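You operate a simulated robot arm through the tools that you are given. There is no shell and no other tool.

Carry out the task below with a simulated robot arm. There is one attempt and no reset: what you move stays moved.

## Task
Fit the 40 W bulb in the raking lamp and switch it on again.
Fine: the old bulb has gone black; switch off and watch the Hot light go out before it comes out; it goes in the Spent cup; shut the lid before you switch on; leave the dial.

The check looks at the end state, three seconds after you hand in, the way a careful person would. Anything else that was tipped, shoved, dropped, spilled or broken makes it a failure. Lids that push on must go on centred and level and be pressed home; caps that screw on are set level and turned clockwise until they are tight.

## Robot
A 7-joint arm with a four-finger gripper, fixed in place. Base frame: the origin is at the foot of the arm, x ahead of it, y to its left, z up; the work surface is at about z = 0.8. Readings come in m, rad, newtons and seconds.
Its first joint turns from -1.204 to 3.002 rad. Payload 3.67 kg.
The TCP is the grasp point between the finger pads, 0.028 m short of the fingertips. In the tool frame z runs along the fingers and y along their closing line. The gripper opens to 0.112 m. The gripper's body begins 0.073 m behind the TCP.
Orientation is that of the tool frame in the base frame, as a unit quaternion [x, y, z, w]. With the fingers straight down and closing along the base's y, the tool's x points along the base's -x, its y along +y and its z along -z.

## Interface
- The arm moves only by the tool play_rows. Its argument "series" is a list that holds one entry, the list of rows, each a list of 7 numbers: the gripper command, from -1 (shut) to 1 (fully open), values between in proportion, then the shift along the tool's x, y, z in m, then the turn, a rotation vector about the tool's x, y, z in rad. In form: [[[hand, tx, ty, tz, ax, ay, az], ...]]. A call has 1 to 20 rows; each row shifts and turns the commanded pose from where the row before left it, along the tool's axes as they then stand. A row lasts 0.2 s, in which the tool goes at most 0.05 m and 0.15 rad; a call with a longer step from one row to the next is refused whole, and so is a gripper value outside its range. Where a pose cannot be reached the arm comes as near as it can. A force on the tool above 40 N (or 10 N above the force at the start of the call, whichever is more), or a blocked arm, ends the call early, and 0.2 s more pass. The fingers move at their own pace and stop on an object; they squeeze with about 39 N. The grip force told is the motor's: it shows also when the fingers shut on nothing. Time passes only in rows, and 0.2 s behind the last, so rows that do not move let the fingers close. The reply holds the time, the measured pose of the TCP, the force on the tool along the base axes, the opening and the grip force, in the units named above and with some noise, with the torque about the TCP (base axes, N m) and any sound that the robot's microphone picked up.
- Cameras (640 x 400 px; columns grow to the right, rows downward): "scene" is fixed at [0.2194, -0.6506, 1.542]; the picture's right is [0.65, -0.76, 0.00], its down [-0.50, -0.42, -0.76] and it looks along [0.58, 0.49, -0.65] (base axes); focal length 318 px, centre (320, 200). "wrist" rides on the gripper at [0.06, -0.018, -0.104] in the tool frame; the picture's right is [0.29, 0.96, 0.00], its down [-0.80, 0.24, -0.55] and it looks along [-0.53, 0.16, 0.83] (tool axes); focal length 234 px, centre (320, 200). There is no depth. A picture from a camera that has moved, and an enlarged one, comes with that camera's place and axes in the base frame and with its lens.
- capture(camera): a new picture of that camera. It takes no simulated time.
- slide_trunk(by): slides the trunk up (or, below 0, down) by that many m; the arm rides with it, the base frame stays. It gives what a move gives, with no picture.
- inspect(camera, box): a new picture of the part [left, top, right, bottom] of that camera's present view, enlarged. It takes no simulated time.
- job_done(): hands the job in; it is judged then, once.

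Places have to be worked out from the pictures, the camera data and where the tool is seen. Open the gripper and draw the arm clear of the work before you hand the job in, unless the task says otherwise.

The tools are called as a command line: name --argument value ..., lists and objects as JSON in quotes. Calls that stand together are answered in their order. play_rows: Moves the arm, as the interface text tells. Its arguments: {"type":"object","properties":{"series":{"type":"array","items":{"type":"array","items":{"type":"array","items":{"type":"number"}}}}},"required":["series"]} The other tools are called the same way: slide_trunk (by) slides the trunk up or down; capture (camera) takes a picture; inspect (camera, box) takes an enlarged picture of a part of a camera's view; job_done () hands the job in.

At the start:

```text
time: 0.0
tcp_pos: [0.5889, 0.1065, 1.1078]
orientation: [-0.001, 1.0, 0.0, 0.0]
force: [0.4, 0.5, 0.5]
ft_torque: [0.03, -0.01, 0.02]
finger_gap: 0.1121
grasp_force: 0.1
trunk travel left (down, up): [-0.675, 0.165]
```

scene: 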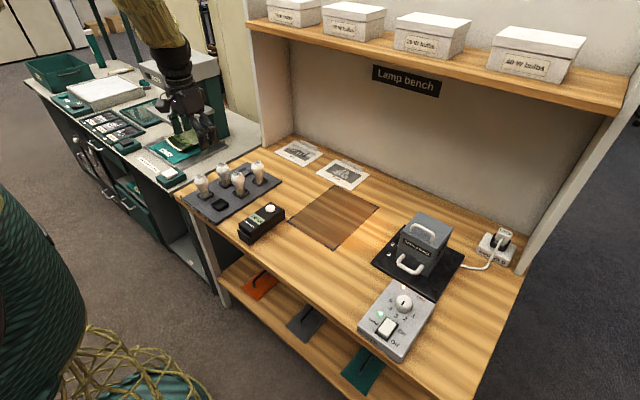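
wrist: 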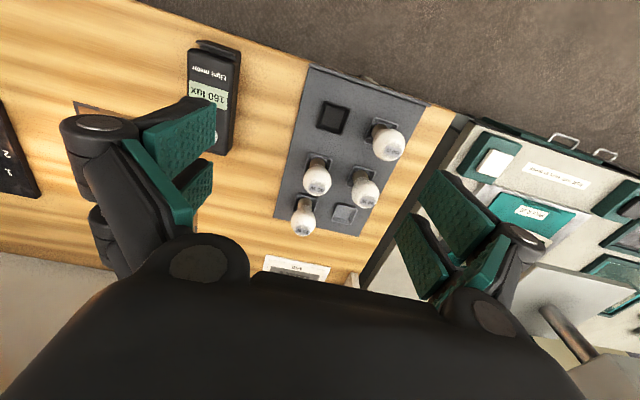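

I start by looking closer at the lamp, control box and bulb tray in the scene view.

inspect --camera "scene" --box '[340, 190, 540, 370]'

inspect --camera "scene" --box '[170, 130, 390, 260]'

inspect --camera "wrist" --box '[180, 40, 460, 260]'

```text
2.22 times, centred on (440, 280) of scene
camera zoom: at [0.2194, -0.6506, 1.542], right [0.65, -0.76, 0.0], down [-0.5, -0.42, -0.76], along [0.58, 0.49, -0.65], focal length 706 px, centre (53, 22)
```

zoom: 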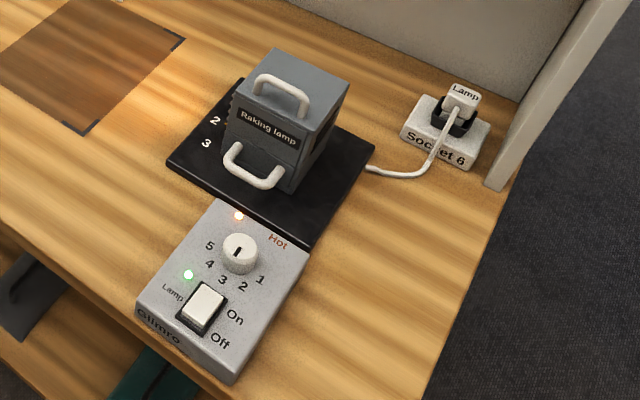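

```text
2.91 times, centred on (280, 195) of scene
camera zoom: at [0.2194, -0.6506, 1.542], right [0.65, -0.76, 0.0], down [-0.5, -0.42, -0.76], along [0.58, 0.49, -0.65], focal length 925 px, centre (436, 214)
```

zoom: 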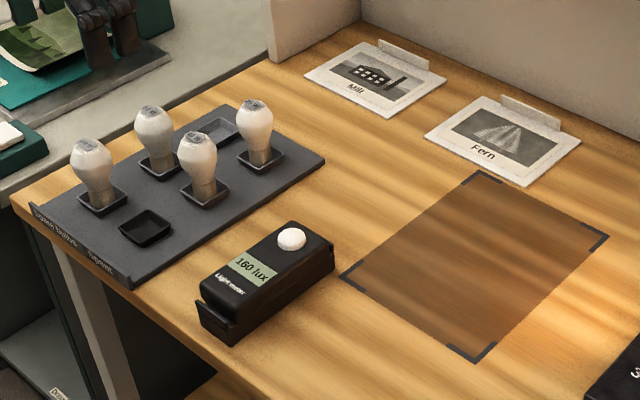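

```text
1.82 times, centred on (320, 150) of wrist
camera zoom: at [0.5276, 0.0881, 1.2121], right [-0.29, 0.96, 0.0], down [0.8, 0.24, 0.55], along [0.53, 0.16, -0.83], focal length 426 px, centre (320, 291)
```

zoom: 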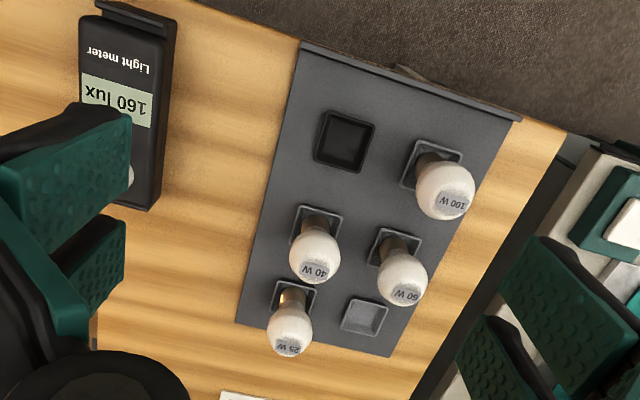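

The black-topped empty cup on the tray is probably the Spent cup; I want to read its label and look harder at the lamp lid before moving.

inspect --camera "scene" --box '[170, 180, 250, 230]'

inspect --camera "scene" --box '[370, 200, 470, 290]'

inspect --camera "scene" --box '[350, 275, 450, 365]'

```text
8.00 times, centred on (210, 205) of scene
camera zoom: at [0.2194, -0.6506, 1.542], right [0.65, -0.76, 0.0], down [-0.5, -0.42, -0.76], along [0.58, 0.49, -0.65], focal length 2543 px, centre (1200, 160)
```

zoom: 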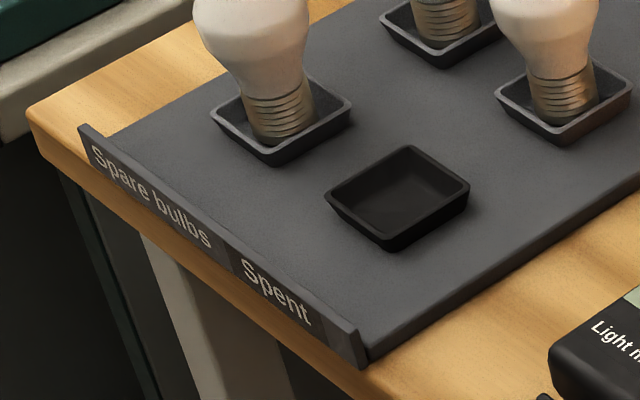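

```text
4.44 times, centred on (420, 245) of scene
camera zoom: at [0.2194, -0.6506, 1.542], right [0.65, -0.76, 0.0], down [-0.5, -0.42, -0.76], along [0.58, 0.49, -0.65], focal length 1413 px, centre (-124, 0)
```

zoom: 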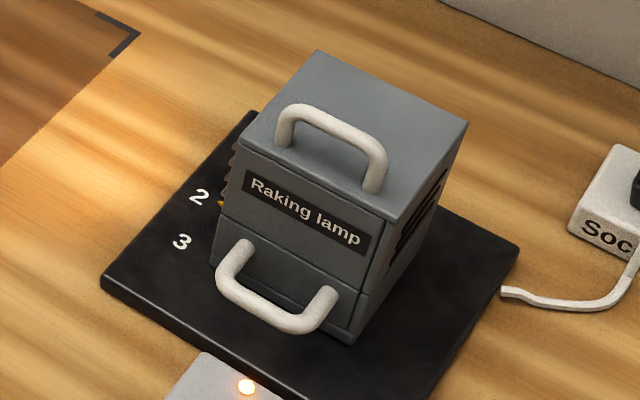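

```text
4.44 times, centred on (400, 320) of scene
camera zoom: at [0.2194, -0.6506, 1.542], right [0.65, -0.76, 0.0], down [-0.5, -0.42, -0.76], along [0.58, 0.49, -0.65], focal length 1413 px, centre (-36, -333)
```

zoom: 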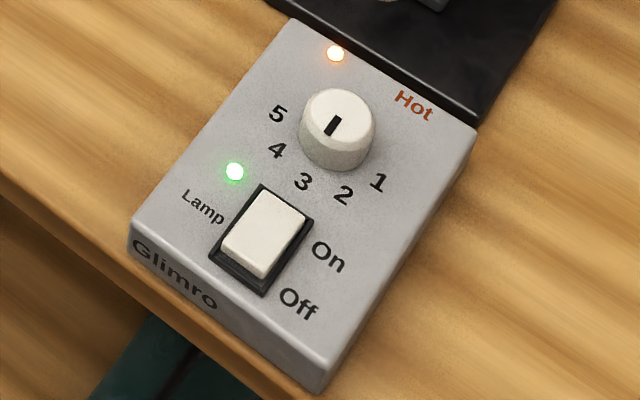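

The Spent label is in front of the black cup; the lamp has a lid with a top handle, and a rocker with On/Off ends and Hot light lit. I swing the arm over toward the lamp, staying high, to look with the wrist camera.

play_rows --series '[[[1, 0.003, -0.045, 0, 0, 0, 0], [1, 0.003, -0.045, 0, 0, 0, 0], [1, 0.003, -0.045, 0, 0, 0, 0], [1, 0.003, -0.045, 0, 0, 0, 0], [1, 0.003, -0.045, 0, 0, 0, 0], [1, 0.003, -0.045, 0, 0, 0, 0], [1, 0.003, -0.045, 0, 0, 0, 0], [1, 0.003, -0.045, 0, 0, 0, 0], [1, 0.003, -0.045, 0, 0, 0, 0], [1, 0.003, -0.045, 0, 0, 0, 0], [1, 0.003, -0.045, 0, 0, 0, 0], [1, 0.003, -0.045, 0, 0, 0, 0]]]'

capture --camera "wrist"

capture --camera "scene"

```text
time: 2.6
tcp_pos: [0.5536, -0.4367, 1.1058]
orientation: [0.0, 1.0, 0.001, 0.0]
force: [0.8, -1.2, -0.3]
ft_torque: [0.06, 0.02, 0.0]
finger_gap: 0.1118
grasp_force: 0.2
trunk travel left (down, up): [-0.675, 0.165]
```

```text
taken
camera wrist: at [0.4926, -0.4549, 1.209], right [-0.29, 0.96, 0.0], down [0.8, 0.24, 0.55], along [0.53, 0.16, -0.83], focal length 234 px, centre (320, 200)
```

wrist: 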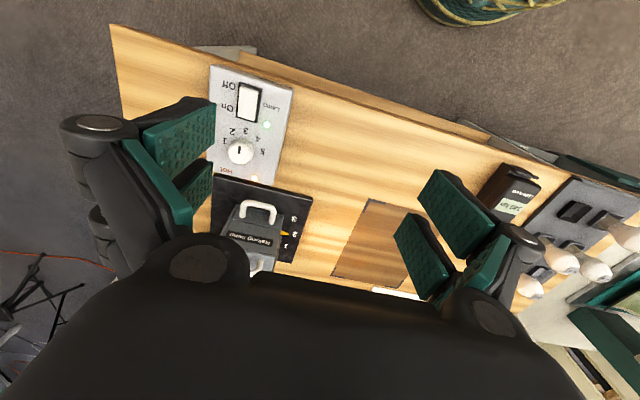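

```text
taken
```

scene: 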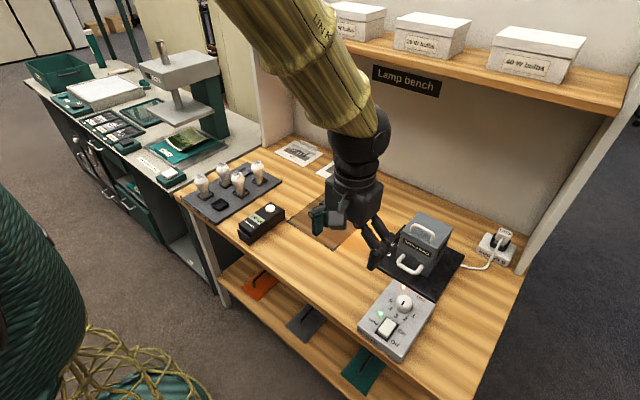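

I zoom into the wrist view for accurate positions of the switch and the lamp.

inspect --camera "wrist" --box '[190, 50, 320, 180]'

inspect --camera "wrist" --box '[200, 165, 330, 275]'

```text
3.08 times, centred on (255, 115) of wrist
camera zoom: at [0.4926, -0.4549, 1.209], right [-0.29, 0.96, 0.0], down [0.8, 0.24, 0.55], along [0.53, 0.16, -0.83], focal length 720 px, centre (520, 462)
```

zoom: 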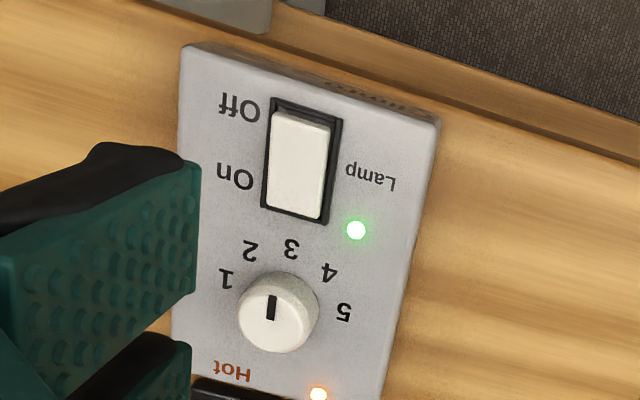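

```text
3.64 times, centred on (265, 220) of wrist
camera zoom: at [0.4926, -0.4549, 1.209], right [-0.29, 0.96, 0.0], down [0.8, 0.24, 0.55], along [0.53, 0.16, -0.83], focal length 852 px, centre (520, 127)
```

zoom: 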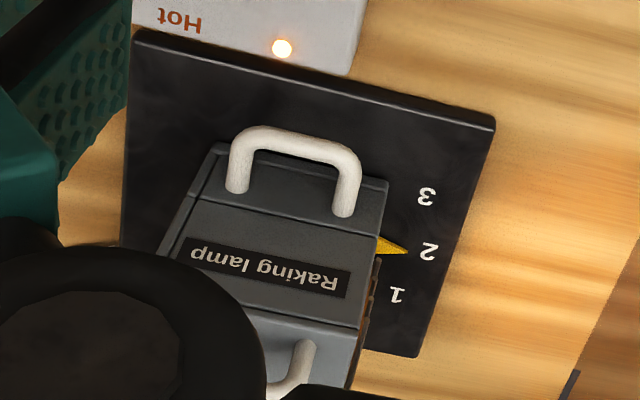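

The Off end of the rocker triangulates to about (0.573, -0.534, 0.855), with the whole rocker spanning roughly x 0.57–0.61. I close the fingers and come down above the Off half.

play_rows --series '[[[-1, -0.0049, -0.0195, 0, 0, 0, 0], [-1, -0.0049, -0.0195, 0.03, 0, 0, 0], [-1, -0.0049, -0.0195, 0.04, 0, 0, 0], [-1, -0.0049, -0.0195, 0.04, 0, 0, 0], [-1, -0.0049, -0.0195, 0.04, 0, 0, 0], [-1, 0, 0, 0.03, 0, 0, 0], [-1, 0, 0, 0.0, 0, 0, 0]]]'

inspect --camera "scene" --box '[340, 235, 480, 365]'

capture --camera "wrist"

```text
time: 4.2
tcp_pos: [0.5774, -0.5319, 0.9273]
orientation: [0.0, 1.0, 0.0, 0.0]
force: [-0.7, 0.5, 0.0]
ft_torque: [-0.03, 0.0, -0.01]
finger_gap: 0.0
grasp_force: 35.9
trunk travel left (down, up): [-0.675, 0.165]
```

```text
3.08 times, centred on (410, 300) of scene
camera zoom: at [0.2194, -0.6506, 1.542], right [0.65, -0.76, 0.0], down [-0.5, -0.42, -0.76], along [0.58, 0.49, -0.65], focal length 978 px, centre (43, -108)
```

zoom: 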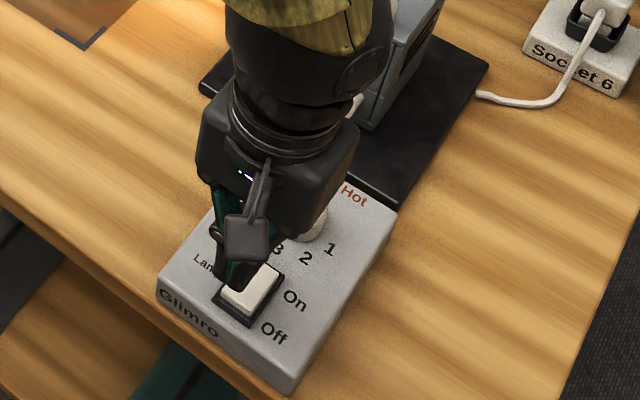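

```text
taken
camera wrist: at [0.5163, -0.5497, 1.0315], right [-0.29, 0.96, 0.0], down [0.8, 0.24, 0.55], along [0.53, 0.16, -0.83], focal length 234 px, centre (320, 200)
```

wrist: 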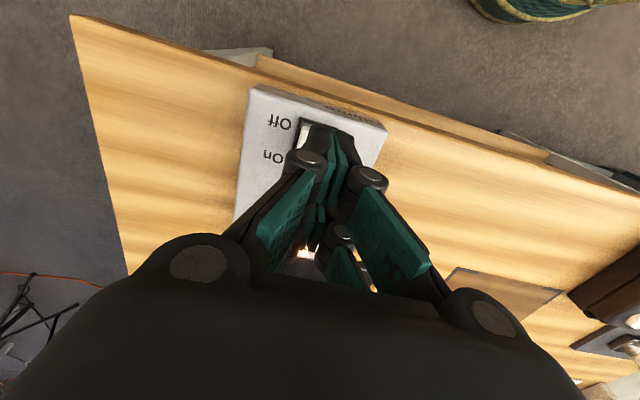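

I zoom the wrist view to check the fingertip alignment over the rocker.

inspect --camera "wrist" --box '[230, 80, 400, 270]'

inspect --camera "scene" --box '[370, 285, 450, 345]'

```text
2.11 times, centred on (315, 175) of wrist
camera zoom: at [0.5163, -0.5497, 1.0315], right [-0.29, 0.96, 0.0], down [0.8, 0.24, 0.55], along [0.53, 0.16, -0.83], focal length 493 px, centre (330, 253)
```

zoom: 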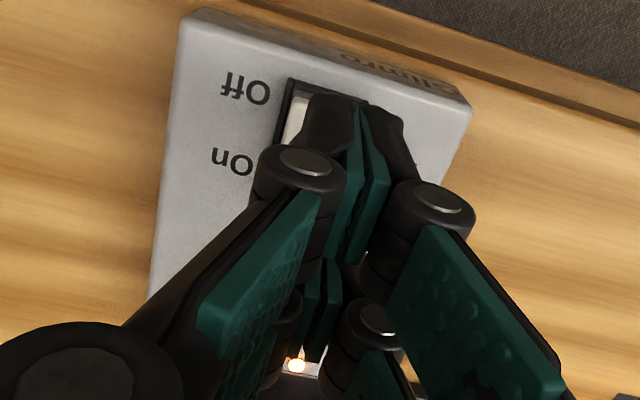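

```text
6.67 times, centred on (410, 315) of scene
camera zoom: at [0.2194, -0.6506, 1.542], right [0.65, -0.76, 0.0], down [-0.5, -0.42, -0.76], along [0.58, 0.49, -0.65], focal length 2119 px, centre (-280, -567)
```

zoom: 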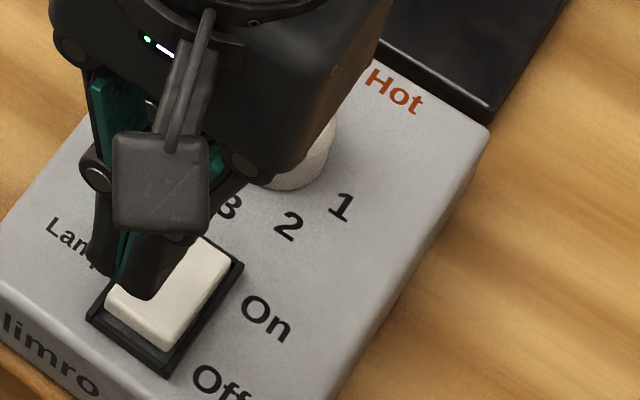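

The tip seems ~5 mm too far +y, and the finger is wide compared with half the rocker; I'll lean the gripper back (body toward -x) so only its front edge presses the Off end, and shift slightly, then look again.

play_rows --series '[[[-1, 0, -0.004, 0, 0, -0.15, 0], [-1, 0, 0, 0, 0, -0.15, 0], [-1, 0, 0, 0, 0, 0, 0]]]'

inspect --camera "scene" --box '[370, 285, 450, 345]'

inspect --camera "wrist" --box '[230, 60, 400, 270]'

```text
time: 5.0
tcp_pos: [0.5787, -0.5354, 0.9275]
orientation: [0.0, 0.989, 0.0, 0.15]
force: [-0.1, 0.3, 0.1]
ft_torque: [-0.01, 0.0, -0.01]
finger_gap: 0.0
grasp_force: 35.7
trunk travel left (down, up): [-0.675, 0.165]
```

```text
6.67 times, centred on (410, 315) of scene
camera zoom: at [0.2194, -0.6506, 1.542], right [0.65, -0.76, 0.0], down [-0.5, -0.42, -0.76], along [0.58, 0.49, -0.65], focal length 2119 px, centre (-280, -567)
```

zoom: 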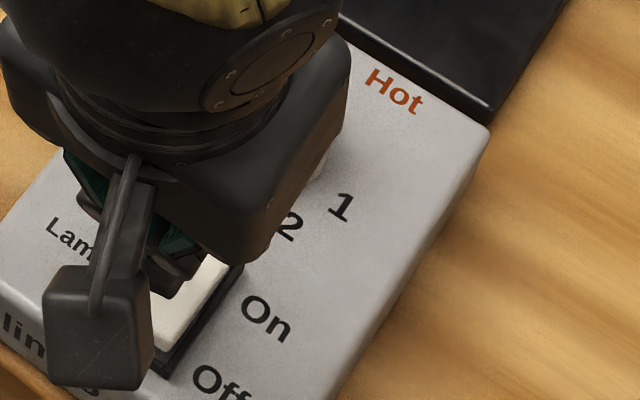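

```text
1.90 times, centred on (315, 165) of wrist
camera zoom: at [0.4887, -0.5537, 1.0093], right [-0.28, 0.96, -0.09], down [0.6, 0.24, 0.77], along [0.75, 0.16, -0.64], focal length 446 px, centre (330, 267)
```

zoom: 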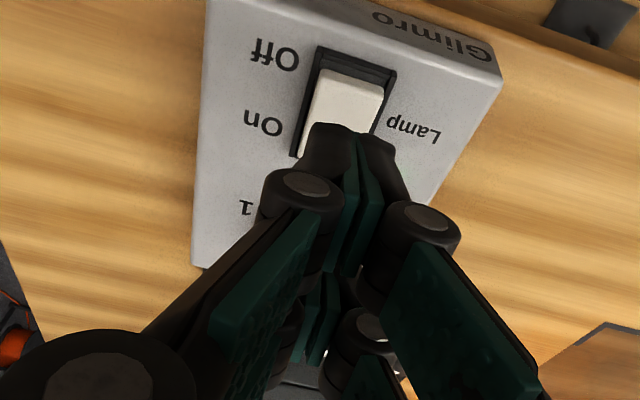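

Now the Off end is visible past the tip and the tip is centred in y. I shift 5 mm forward and go down slowly onto the Off half.

play_rows --series '[[[-1, -0.0005, 0, 0.016, 0, 0, 0], [-1, 0.0044, 0, 0.0143, 0, 0, 0], [-1, 0.00075, 0, 0.0024, 0, 0, 0], [-1, 0.00075, 0, 0.0024, 0, 0, 0], [-1, 0.00075, 0, 0.0024, 0, 0, 0], [-1, 0.00075, 0, 0.0024, 0, 0, 0]]]'

inspect --camera "scene" --box '[340, 255, 460, 355]'

inspect --camera "wrist" --box '[230, 60, 400, 270]'

```text
time: 6.4
tcp_pos: [0.5817, -0.5362, 0.8874]
orientation: [0.001, 0.989, 0.0, 0.15]
force: [1.7, -0.4, -0.2]
ft_torque: [-0.02, 0.0, 0.03]
finger_gap: 0.0001
grasp_force: 36.2
trunk travel left (down, up): [-0.675, 0.165]
```

```text
4.00 times, centred on (400, 305) of scene
camera zoom: at [0.2194, -0.6506, 1.542], right [0.65, -0.76, 0.0], down [-0.5, -0.42, -0.76], along [0.58, 0.49, -0.65], focal length 1272 px, centre (0, -220)
```

zoom: 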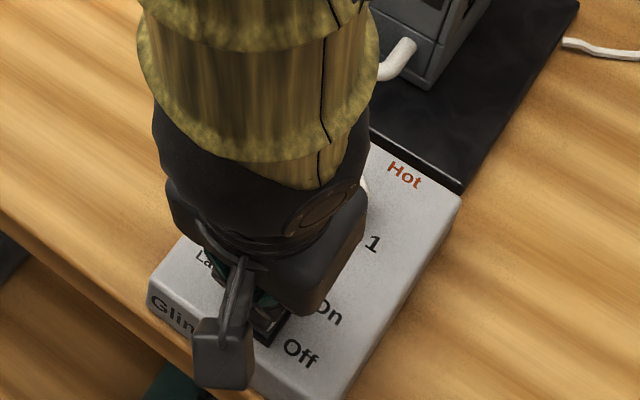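

```text
1.90 times, centred on (315, 165) of wrist
camera zoom: at [0.493, -0.5546, 0.9691], right [-0.27, 0.96, -0.08], down [0.6, 0.24, 0.76], along [0.75, 0.16, -0.64], focal length 446 px, centre (330, 267)
```

zoom: 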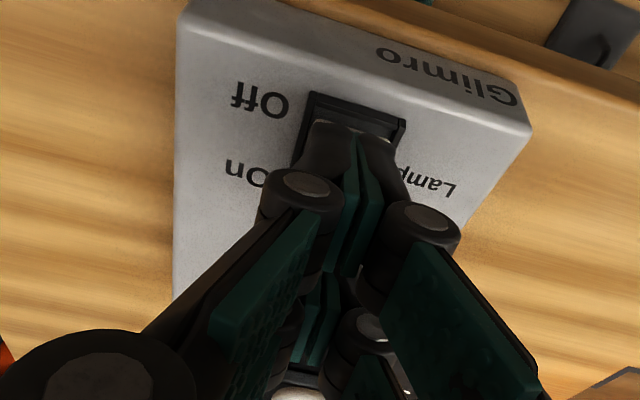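

The tip is right over the Off half with no contact yet; continue downward in small steps.

play_rows --series '[[[-1, 0.0006, 0, 0.0019, 0, 0, 0], [-1, 0.0006, 0, 0.0019, 0, 0, 0], [-1, 0.0006, 0, 0.0019, 0, 0, 0], [-1, 0.0006, 0, 0.0019, 0, 0, 0]]]'

inspect --camera "wrist" --box '[230, 60, 400, 270]'

```text
time: 7.4
tcp_pos: [0.5814, -0.5365, 0.8802]
orientation: [0.0, 0.989, 0.001, 0.149]
force: [-1.0, -0.8, -0.9]
ft_torque: [-0.01, -0.04, 0.02]
finger_gap: 0.0001
grasp_force: 35.4
trunk travel left (down, up): [-0.675, 0.165]
```

```text
1.90 times, centred on (315, 165) of wrist
camera zoom: at [0.4926, -0.5541, 0.9618], right [-0.27, 0.96, -0.08], down [0.6, 0.24, 0.76], along [0.75, 0.16, -0.64], focal length 446 px, centre (330, 267)
```

zoom: 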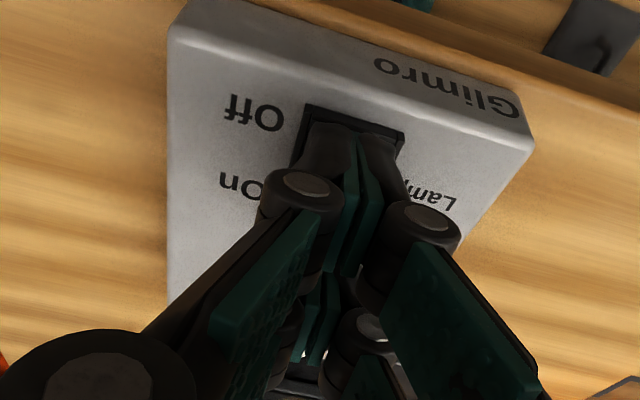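

No contact force yet; a few more millimetres.

play_rows --series '[[[-1, 0.0006, 0, 0.0019, 0, 0, 0], [-1, 0.0006, 0, 0.0019, 0, 0, 0], [-1, 0.0006, 0, 0.0019, 0, 0, 0]]]'

inspect --camera "wrist" --box '[230, 60, 400, 270]'

```text
time: 8.2
tcp_pos: [0.5818, -0.5369, 0.874]
orientation: [0.0, 0.989, 0.001, 0.149]
force: [-1.4, -0.5, 2.4]
ft_torque: [0.0, 0.07, -0.03]
finger_gap: 0.0061
grasp_force: 35.8
trunk travel left (down, up): [-0.675, 0.165]
```

```text
1.90 times, centred on (315, 165) of wrist
camera zoom: at [0.4923, -0.5545, 0.9555], right [-0.27, 0.96, -0.08], down [0.6, 0.24, 0.77], along [0.75, 0.16, -0.64], focal length 446 px, centre (330, 267)
```

zoom: 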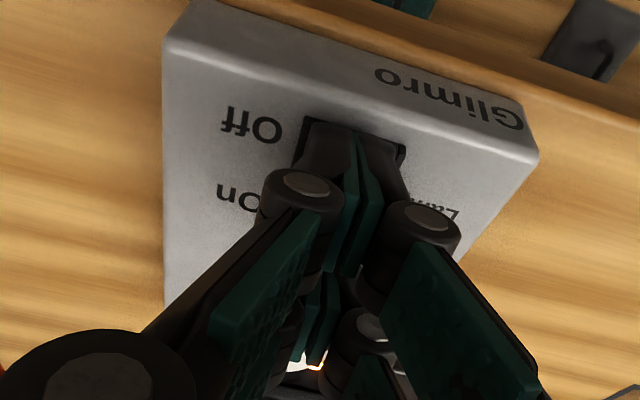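

First light contact (Fz 2.4 N). I keep pressing in small steps.

play_rows --series '[[[-1, 0.0006, 0, 0.0019, 0, 0, 0], [-1, 0.0006, 0, 0.0019, 0, 0, 0]]]'

inspect --camera "wrist" --box '[230, 60, 400, 270]'

```text
time: 8.9
tcp_pos: [0.5824, -0.5364, 0.8731]
orientation: [-0.001, 0.988, -0.001, 0.152]
force: [-17.6, -5.5, 31.6]
ft_torque: [-0.09, 0.79, -0.05]
finger_gap: 0.0061
grasp_force: 35.9
trunk travel left (down, up): [-0.675, 0.165]
stopped in row 2: the force on the tool passed its limit at 44 N (the readings are from after the stop); the commanded pose is now the measured one
```

```text
1.90 times, centred on (315, 165) of wrist
camera zoom: at [0.4918, -0.5541, 0.9548], right [-0.27, 0.96, -0.09], down [0.59, 0.24, 0.77], along [0.76, 0.16, -0.64], focal length 446 px, centre (330, 267)
```

zoom: 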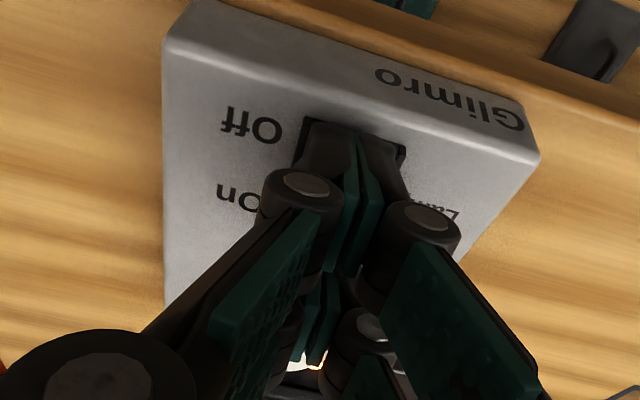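

Force limit hit; the contact seems to be near x≈0.572, z≈0.845. I lift and check whether the switch toggled.

play_rows --series '[[[-1, -0.003, 0, -0.0095, 0, 0, 0], [-1, -0.006, 0, -0.019, 0, 0, 0], [-1, -0.012, 0, -0.038, 0, 0, 0], [-1, -0.012, 0.03, -0.038, 0, 0, 0], [-1, 0, 0.049, 0, 0, 0, 0], [-1, 0, 0.049, 0, 0, 0, 0], [-1, 0, 0.049, 0, 0, 0, 0]]]'

inspect --camera "scene" --box '[350, 275, 450, 365]'

```text
time: 10.5
tcp_pos: [0.5842, -0.3571, 0.9791]
orientation: [0.0, 0.989, -0.001, 0.15]
force: [-0.3, 0.1, -0.2]
ft_torque: [-0.03, 0.0, -0.02]
finger_gap: 0.0
grasp_force: 35.8
trunk travel left (down, up): [-0.675, 0.165]
```

```text
4.44 times, centred on (400, 320) of scene
camera zoom: at [0.2194, -0.6506, 1.542], right [0.65, -0.76, 0.0], down [-0.5, -0.42, -0.76], along [0.58, 0.49, -0.65], focal length 1413 px, centre (-36, -333)
```

zoom: 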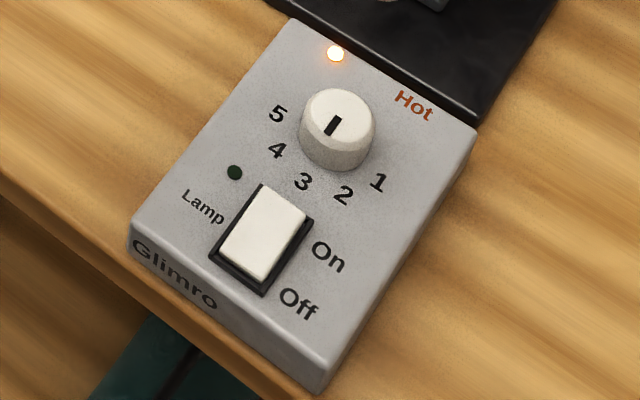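

The lamp LED is off and the dial untouched; the Hot light is still lit. While it cools I straighten the tool, open the gripper and look at the lamp from above.

play_rows --series '[[[0, 0, 0, 0, 0, 0.15, 0], [1, 0, 0, 0, 0, 0.15, 0], [1, 0, 0, -0.045, 0, 0, 0], [1, 0, 0, -0.045, 0, 0, 0], [1, -0.03, -0.02, -0.03, 0, 0, 0], [1, -0.035, -0.028, -0.015, 0, 0, 0], [1, -0.035, -0.028, 0, 0, 0, 0], [1, -0.035, -0.027, 0, 0, 0, 0], [1, 0, 0, 0, 0, 0, 0]]]'

capture --camera "wrist"

capture --camera "scene"

```text
time: 12.5
tcp_pos: [0.7193, -0.4612, 1.1177]
orientation: [0.0, 1.0, 0.0, 0.001]
force: [0.2, 0.2, 0.0]
ft_torque: [-0.02, -0.02, -0.07]
finger_gap: 0.1122
grasp_force: 0.2
trunk travel left (down, up): [-0.675, 0.165]
```

```text
taken
camera wrist: at [0.658, -0.479, 1.221], right [-0.29, 0.96, 0.0], down [0.8, 0.24, 0.56], along [0.53, 0.16, -0.83], focal length 234 px, centre (320, 200)
```

wrist: 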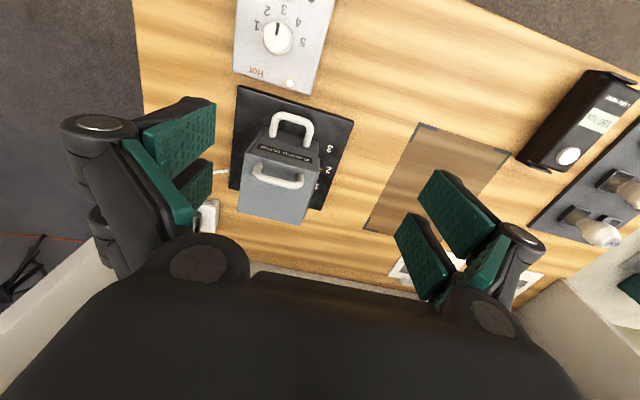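

```text
taken
```

scene: 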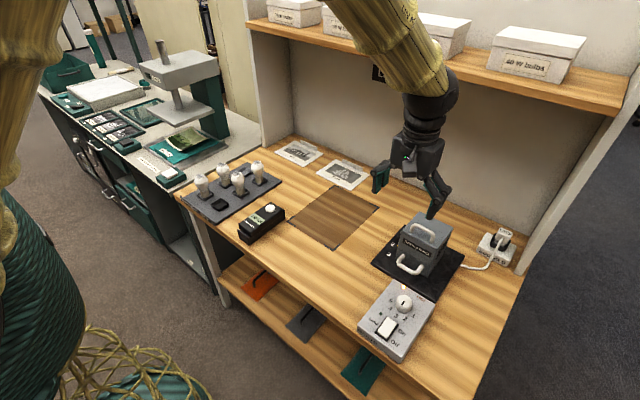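

inspect --camera "wrist" --box '[220, 70, 370, 240]'

inspect --camera "scene" --box '[370, 200, 470, 300]'

```text
2.35 times, centred on (295, 155) of wrist
camera zoom: at [0.658, -0.479, 1.221], right [-0.29, 0.96, 0.0], down [0.8, 0.24, 0.56], along [0.53, 0.16, -0.83], focal length 551 px, centre (379, 306)
```

zoom: 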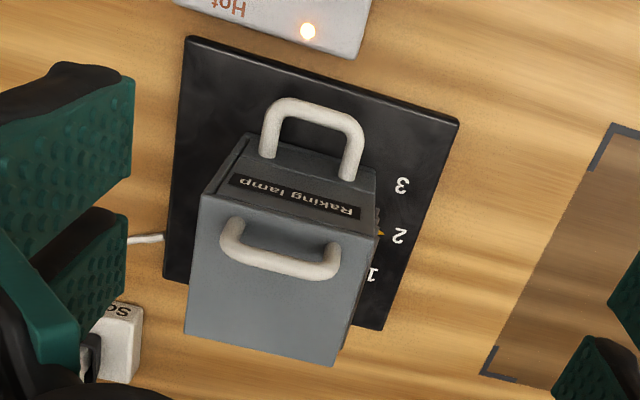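

```text
4.00 times, centred on (420, 250) of scene
camera zoom: at [0.2194, -0.6506, 1.542], right [0.65, -0.76, 0.0], down [-0.5, -0.42, -0.76], along [0.58, 0.49, -0.65], focal length 1272 px, centre (-80, 0)
```

zoom: 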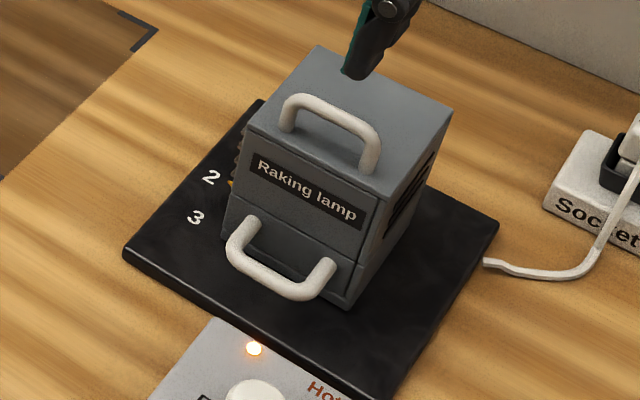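

The lamp housing spans about x 0.79–0.89, y -0.44…-0.535, top z≈0.943, with the lid handle bar along y near the front edge at z≈0.98. I turn the tool 90° (so the fingers close along x and the camera looks from the +y side) to study the lid and hinge.

play_rows --series '[[[1, 0, 0, 0, 0, 0, 0.15], [1, 0, 0, 0, 0, 0, 0.15], [1, 0, 0, 0, 0, 0, 0.15], [1, 0, 0, 0, 0, 0, 0.15], [1, 0, 0, 0, 0, 0, 0.15], [1, 0, 0, 0, 0, 0, 0.15], [1, 0, 0, 0, 0, 0, 0.15], [1, 0, 0, 0, 0, 0, 0.15], [1, 0, 0, 0, 0, 0, 0.15], [1, 0, 0, 0, 0, 0, 0.15], [1, 0, 0, 0, 0, 0, 0.0708], [1, 0.02, 0.04, 0, 0, 0, 0], [1, 0.02, 0.04, 0, 0, 0, 0], [1, 0, 0, 0, 0, 0, 0]]]'

capture --camera "wrist"

inspect --camera "scene" --box '[340, 190, 500, 370]'

```text
time: 15.5
tcp_pos: [0.7978, -0.4249, 1.1154]
orientation: [0.707, 0.707, 0.001, 0.002]
force: [-0.5, -0.4, 0.3]
ft_torque: [0.01, 0.0, -0.04]
finger_gap: 0.1121
grasp_force: 0.2
trunk travel left (down, up): [-0.675, 0.165]
```

```text
taken
camera wrist: at [0.7785, -0.3642, 1.2194], right [0.96, 0.29, 0.0], down [0.24, -0.8, 0.56], along [0.16, -0.53, -0.83], focal length 234 px, centre (320, 200)
```

wrist: 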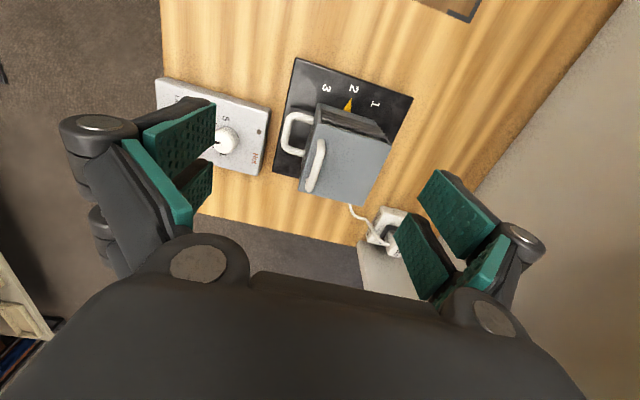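

```text
2.22 times, centred on (420, 280) of scene
camera zoom: at [0.2194, -0.6506, 1.542], right [0.65, -0.76, 0.0], down [-0.5, -0.42, -0.76], along [0.58, 0.49, -0.65], focal length 706 px, centre (98, 22)
```

zoom: 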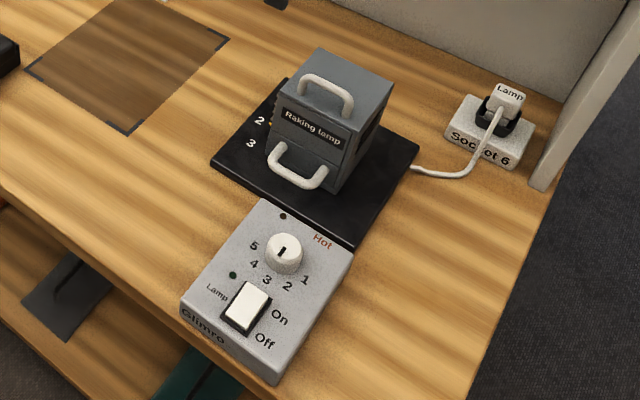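

The Hot light has gone out. I zoom on the lamp from this side to understand the lid.

inspect --camera "wrist" --box '[265, 50, 425, 215]'

inspect --camera "scene" --box '[400, 205, 460, 285]'

```text
2.42 times, centred on (345, 132) of wrist
camera zoom: at [0.7785, -0.3642, 1.2194], right [0.96, 0.29, 0.0], down [0.24, -0.8, 0.56], along [0.16, -0.53, -0.83], focal length 568 px, centre (259, 364)
```

zoom: 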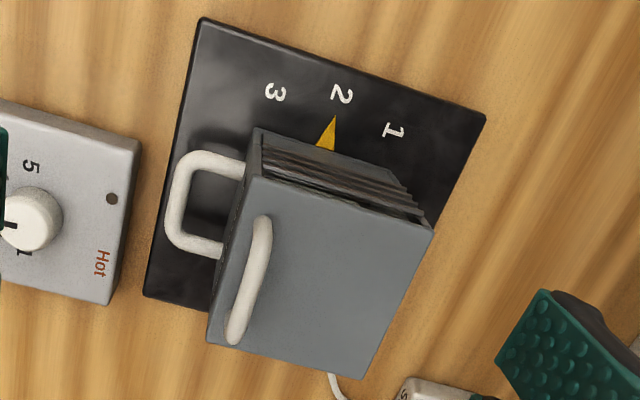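

```text
5.00 times, centred on (430, 245) of scene
camera zoom: at [0.2194, -0.6506, 1.542], right [0.65, -0.76, 0.0], down [-0.5, -0.42, -0.76], along [0.58, 0.49, -0.65], focal length 1589 px, centre (-230, -25)
```

zoom: 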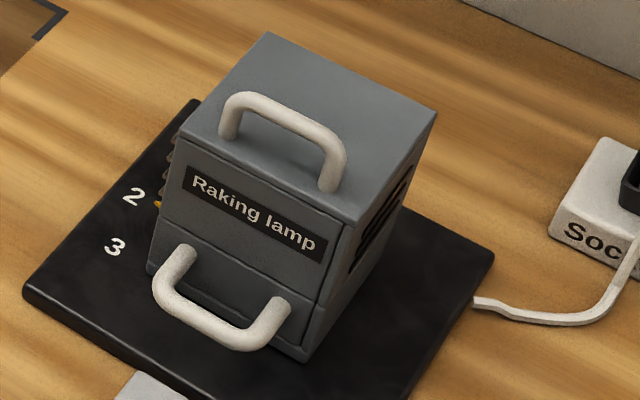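

Hot is out, so I may open the lamp. Handle bar is around (0.806, -0.485, 0.978); I lower the half-open gripper around it and check before closing.

play_rows --series '[[[0, -0.031, 0.004, 0.0, 0, 0, 0], [0, -0.03, 0.0042, 0.0, 0, 0, 0], [0, 0, 0, 0.04, 0, 0, 0], [0, 0, 0, 0.04, 0, 0, 0], [0, 0, 0, 0.02, 0, 0, 0], [0, 0, 0, 0.0, 0, 0, 0]]]'

capture --camera "wrist"

inspect --camera "scene" --box '[370, 190, 490, 290]'

```text
time: 16.9
tcp_pos: [0.8076, -0.4854, 1.0145]
orientation: [0.707, 0.708, 0.001, 0.002]
force: [-0.5, 0.0, 0.0]
ft_torque: [-0.01, 0.02, 0.02]
finger_gap: 0.0559
grasp_force: 0.0
trunk travel left (down, up): [-0.675, 0.165]
```

```text
taken
camera wrist: at [0.7876, -0.4247, 1.1196], right [0.96, 0.29, 0.0], down [0.24, -0.8, 0.56], along [0.16, -0.53, -0.83], focal length 234 px, centre (320, 200)
```

wrist: 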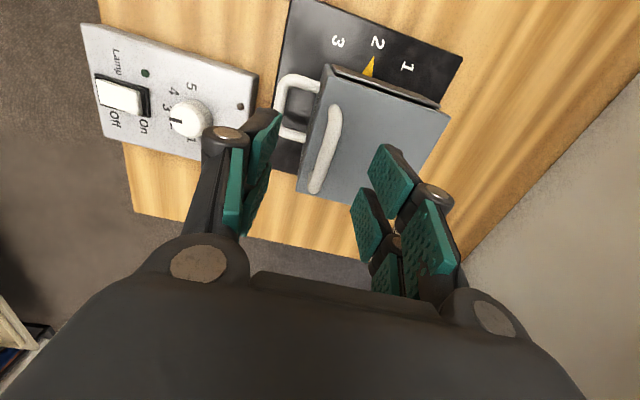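

```text
4.00 times, centred on (430, 240) of scene
camera zoom: at [0.2194, -0.6506, 1.542], right [0.65, -0.76, 0.0], down [-0.5, -0.42, -0.76], along [0.58, 0.49, -0.65], focal length 1272 px, centre (-120, 40)
```

zoom: 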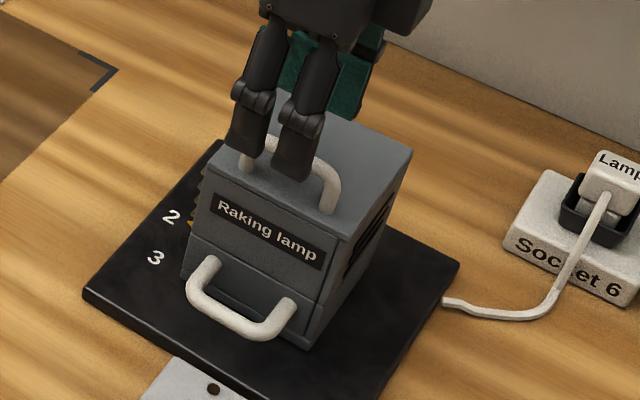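

The bar lines up with the gap (x≈0.806). I go down to grip height and close to about 22 mm first, then check centring.

play_rows --series '[[[0, 0, -0.001, 0.014, 0, 0, 0], [0, 0, 0, 0.013, 0, 0, 0], [-0.3, 0, 0, 0, 0, 0, 0], [-0.6, 0, 0, 0, 0, 0, 0], [-0.6, 0, 0, 0, 0, 0, 0]]]'

inspect --camera "wrist" --box '[220, 40, 440, 260]'

inspect --camera "scene" --box '[390, 205, 470, 275]'

```text
time: 18.1
tcp_pos: [0.808, -0.4831, 0.9899]
orientation: [0.707, 0.707, 0.001, 0.001]
force: [-0.6, -0.6, -0.6]
ft_torque: [0.04, 0.0, 0.02]
finger_gap: 0.0226
grasp_force: 0.1
trunk travel left (down, up): [-0.675, 0.165]
```

```text
1.82 times, centred on (330, 150) of wrist
camera zoom: at [0.7873, -0.4236, 1.0925], right [0.96, 0.29, 0.0], down [0.24, -0.8, 0.56], along [0.16, -0.53, -0.83], focal length 426 px, centre (302, 291)
```

zoom: 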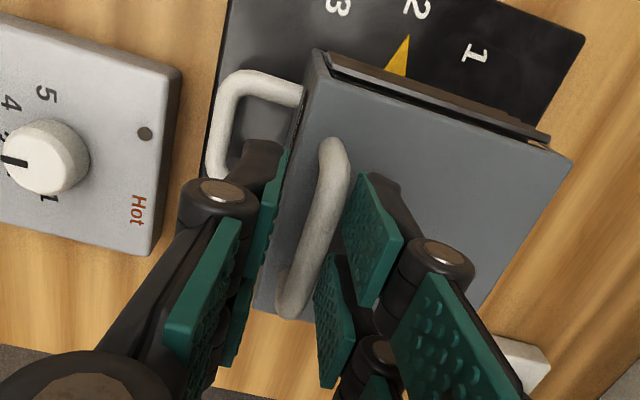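

```text
5.71 times, centred on (430, 240) of scene
camera zoom: at [0.2194, -0.6506, 1.542], right [0.65, -0.76, 0.0], down [-0.5, -0.42, -0.76], along [0.58, 0.49, -0.65], focal length 1816 px, centre (-309, -29)
```

zoom: 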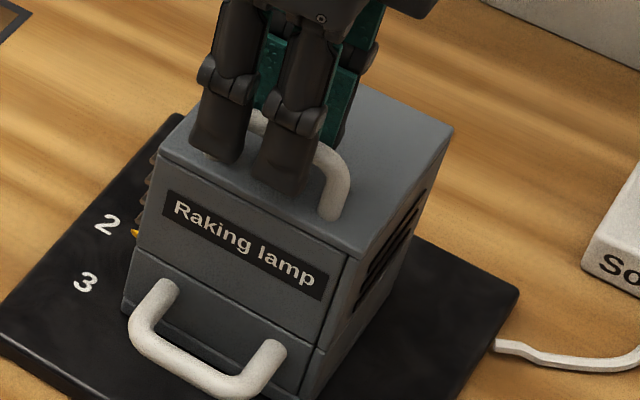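

Bar is between the pads, about 2 mm toward the +x pad. I nudge 1.5 mm and close.

play_rows --series '[[[-0.6, 0, 0.0015, 0, 0, 0, 0], [-0.8, 0, 0, 0, 0, 0, 0], [-1, 0, 0, 0, 0, 0, 0], [-1, 0, 0, 0, 0, 0, 0]]]'

inspect --camera "wrist" --box '[220, 40, 440, 260]'

```text
time: 19.1
tcp_pos: [0.8112, -0.4848, 0.9867]
orientation: [0.707, 0.708, 0.001, 0.002]
force: [18.1, -2.9, 0.8]
ft_torque: [-0.37, -0.54, 0.0]
finger_gap: 0.0099
grasp_force: 44.7
trunk travel left (down, up): [-0.675, 0.165]
```

```text
1.82 times, centred on (330, 150) of wrist
camera zoom: at [0.7915, -0.4236, 1.0921], right [0.96, 0.29, 0.0], down [0.24, -0.8, 0.56], along [0.16, -0.53, -0.83], focal length 426 px, centre (302, 291)
```

zoom: 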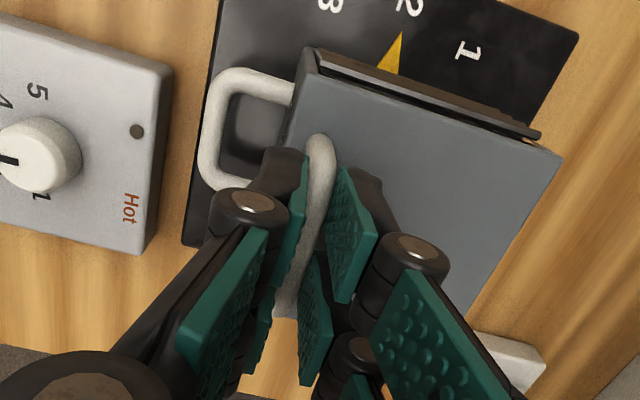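

The bar is gripped (10 mm). There's an 18 N sideways load, so I relieve it by 1.7 mm and then raise a few millimetres to feel how the lid opens.

play_rows --series '[[[-1, 0, 0.0017, 0, 0, 0, 0], [-1, 0, 0, -0.002, 0, 0, 0], [-1, 0, 0, -0.003, 0, 0, 0]]]'

inspect --camera "wrist" --box '[220, 40, 440, 260]'

inspect --camera "scene" --box '[390, 205, 470, 275]'

```text
time: 19.9
tcp_pos: [0.8114, -0.4848, 0.988]
orientation: [0.706, 0.708, 0.0, -0.001]
force: [17.3, 0.7, -21.1]
ft_torque: [-0.91, -0.28, 0.12]
finger_gap: 0.0098
grasp_force: 44.8
trunk travel left (down, up): [-0.675, 0.165]
```

```text
1.82 times, centred on (330, 150) of wrist
camera zoom: at [0.7926, -0.4239, 1.0927], right [0.96, 0.29, 0.0], down [0.24, -0.8, 0.55], along [0.16, -0.53, -0.83], focal length 426 px, centre (302, 291)
```

zoom: 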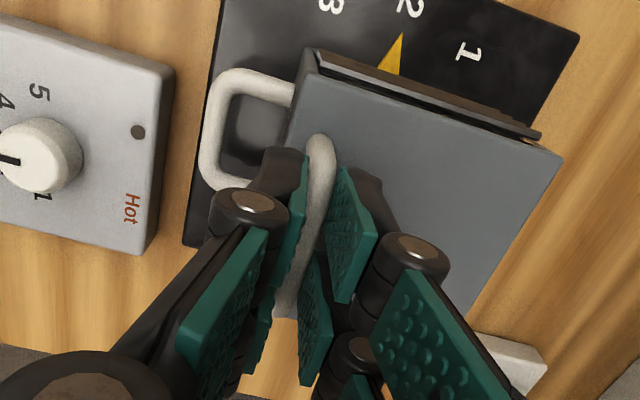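

```text
5.71 times, centred on (430, 240) of scene
camera zoom: at [0.2194, -0.6506, 1.542], right [0.65, -0.76, 0.0], down [-0.5, -0.42, -0.76], along [0.58, 0.49, -0.65], focal length 1816 px, centre (-309, -29)
```

zoom: 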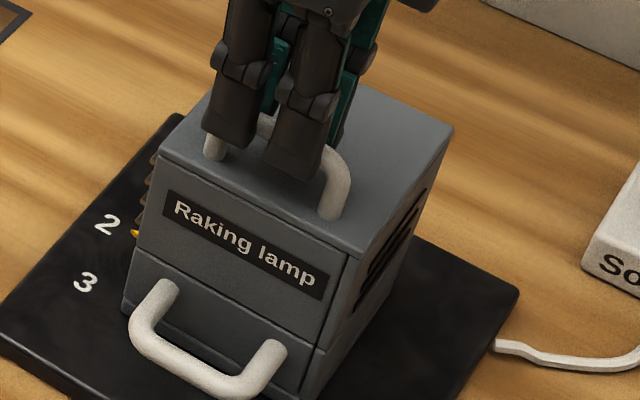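

Lifting with 21 N has not opened it yet. Before pulling harder I look closely at the lid edges for hinges or a seam.

inspect --camera "wrist" --box '[310, 50, 430, 130]'

inspect --camera "scene" --box '[400, 215, 460, 275]'

```text
5.00 times, centred on (370, 90) of wrist
camera zoom: at [0.7926, -0.4239, 1.0927], right [0.96, 0.29, 0.0], down [0.24, -0.8, 0.55], along [0.16, -0.53, -0.83], focal length 1171 px, centre (70, 750)
```

zoom: 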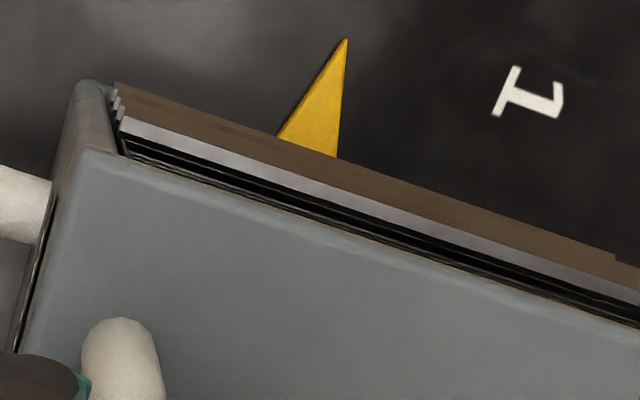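

```text
6.67 times, centred on (430, 245) of scene
camera zoom: at [0.2194, -0.6506, 1.542], right [0.65, -0.76, 0.0], down [-0.5, -0.42, -0.76], along [0.58, 0.49, -0.65], focal length 2119 px, centre (-413, -100)
```

zoom: 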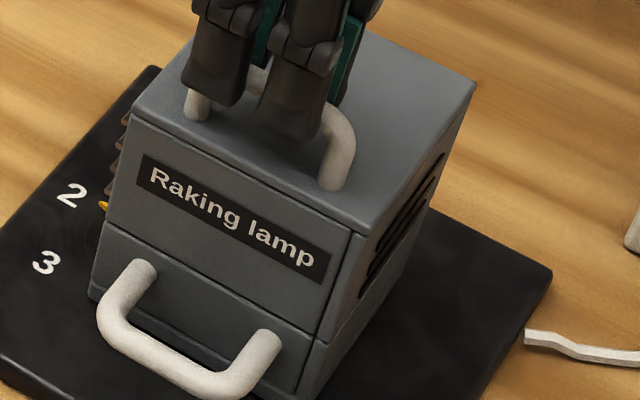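

There is a seam under the top plate and around the front panel, consistent with a rear-hinged lid. I shift 3 mm toward +x to remove the sideways load and read the forces.

play_rows --series '[[[-1, 0, 0.003, 0, 0, 0, 0], [-1, 0, 0, 0, 0, 0, 0]]]'

```text
time: 20.5
tcp_pos: [0.8149, -0.4847, 0.9916]
orientation: [0.707, 0.708, 0.001, 0.0]
force: [10.7, 7.8, -14.2]
ft_torque: [1.17, -0.06, 0.31]
finger_gap: 0.0098
grasp_force: 45.6
trunk travel left (down, up): [-0.675, 0.165]
```

inspect --camera "wrist" --box '[220, 40, 440, 260]'

inspect --camera "scene" --box '[390, 205, 470, 275]'

```text
1.82 times, centred on (330, 150) of wrist
camera zoom: at [0.7952, -0.4238, 1.0953], right [0.96, 0.29, 0.0], down [0.24, -0.8, 0.55], along [0.16, -0.53, -0.83], focal length 426 px, centre (302, 291)
```

zoom: 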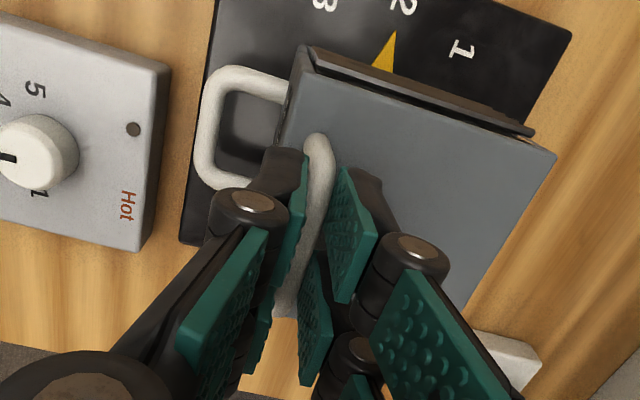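

```text
5.71 times, centred on (430, 240) of scene
camera zoom: at [0.2194, -0.6506, 1.542], right [0.65, -0.76, 0.0], down [-0.5, -0.42, -0.76], along [0.58, 0.49, -0.65], focal length 1816 px, centre (-309, -29)
```

zoom: 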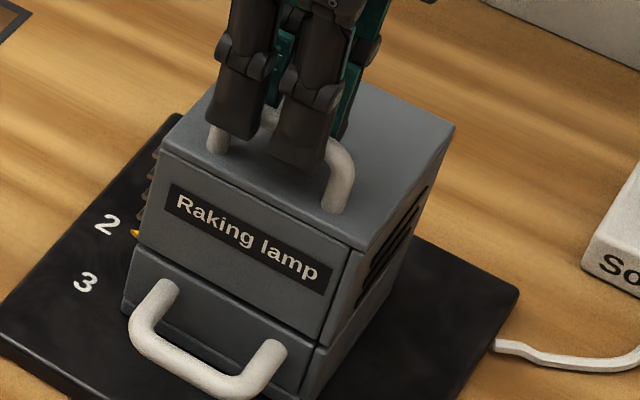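

The lid — top plate plus label panel — is opening about its rear edge (the label panel has risen off the lower seam). I follow the hinge arc, keeping the round bar between the pads.

play_rows --series '[[[-1, 0, 0.0027, -0.0033, 0, 0, 0], [-1, 0, 0.0026, -0.0033, 0, 0, 0], [-1, 0, 0.0045, -0.0065, 0, 0, 0], [-1, 0, 0.005, -0.006, 0, 0, 0]]]'

inspect --camera "scene" --box '[380, 195, 480, 275]'

```text
time: 21.4
tcp_pos: [0.8245, -0.4843, 0.9996]
orientation: [0.708, 0.707, 0.0, -0.001]
force: [15.8, 4.9, -27.0]
ft_torque: [-0.77, -0.2, 0.17]
finger_gap: 0.01
grasp_force: 44.7
trunk travel left (down, up): [-0.675, 0.165]
stopped in row 4: the force on the tool passed its limit at 41 N (the readings are from after the stop); the commanded pose is now the measured one
```

```text
5.00 times, centred on (430, 235) of scene
camera zoom: at [0.2194, -0.6506, 1.542], right [0.65, -0.76, 0.0], down [-0.5, -0.42, -0.76], along [0.58, 0.49, -0.65], focal length 1589 px, centre (-230, 25)
```

zoom: 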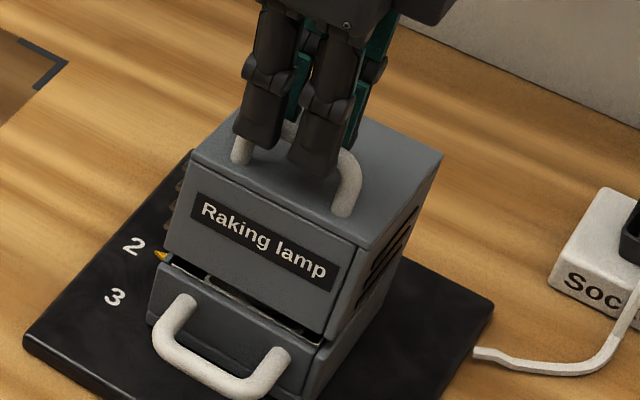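

The whole hood (front and sides) tilts about a rear hinge at seam height (~(0.892, 0.865)), so the handle must travel more in +x. I recompute the arc and continue accordingly.

play_rows --series '[[[-1, 0, 0.0033, 0, 0, 0, 0], [-1, 0, 0.0033, 0, 0, 0, 0], [-1, 0, 0.0073, -0.0033, 0, 0, 0], [-1, 0, 0.0073, -0.003, 0, 0, 0], [-1, 0, 0.0073, -0.003, 0, 0, 0]]]'

inspect --camera "scene" --box '[380, 195, 480, 275]'

```text
time: 22.6
tcp_pos: [0.8519, -0.4855, 1.0159]
orientation: [0.707, 0.707, 0.0, 0.001]
force: [0.0, 11.2, -4.1]
ft_torque: [0.91, 0.18, 0.04]
finger_gap: 0.0105
grasp_force: 45.3
trunk travel left (down, up): [-0.675, 0.165]
```

```text
5.00 times, centred on (430, 235) of scene
camera zoom: at [0.2194, -0.6506, 1.542], right [0.65, -0.76, 0.0], down [-0.5, -0.42, -0.76], along [0.58, 0.49, -0.65], focal length 1589 px, centre (-230, 25)
```

zoom: 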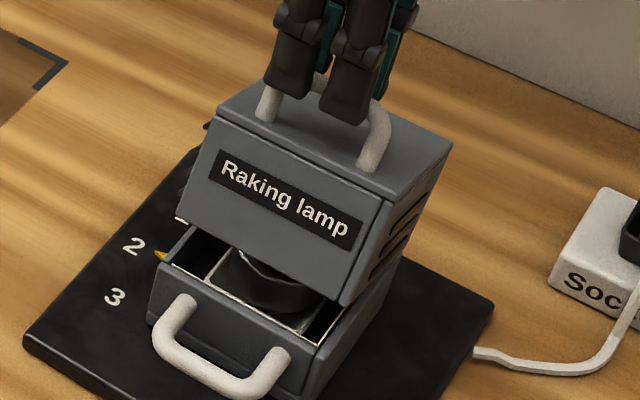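

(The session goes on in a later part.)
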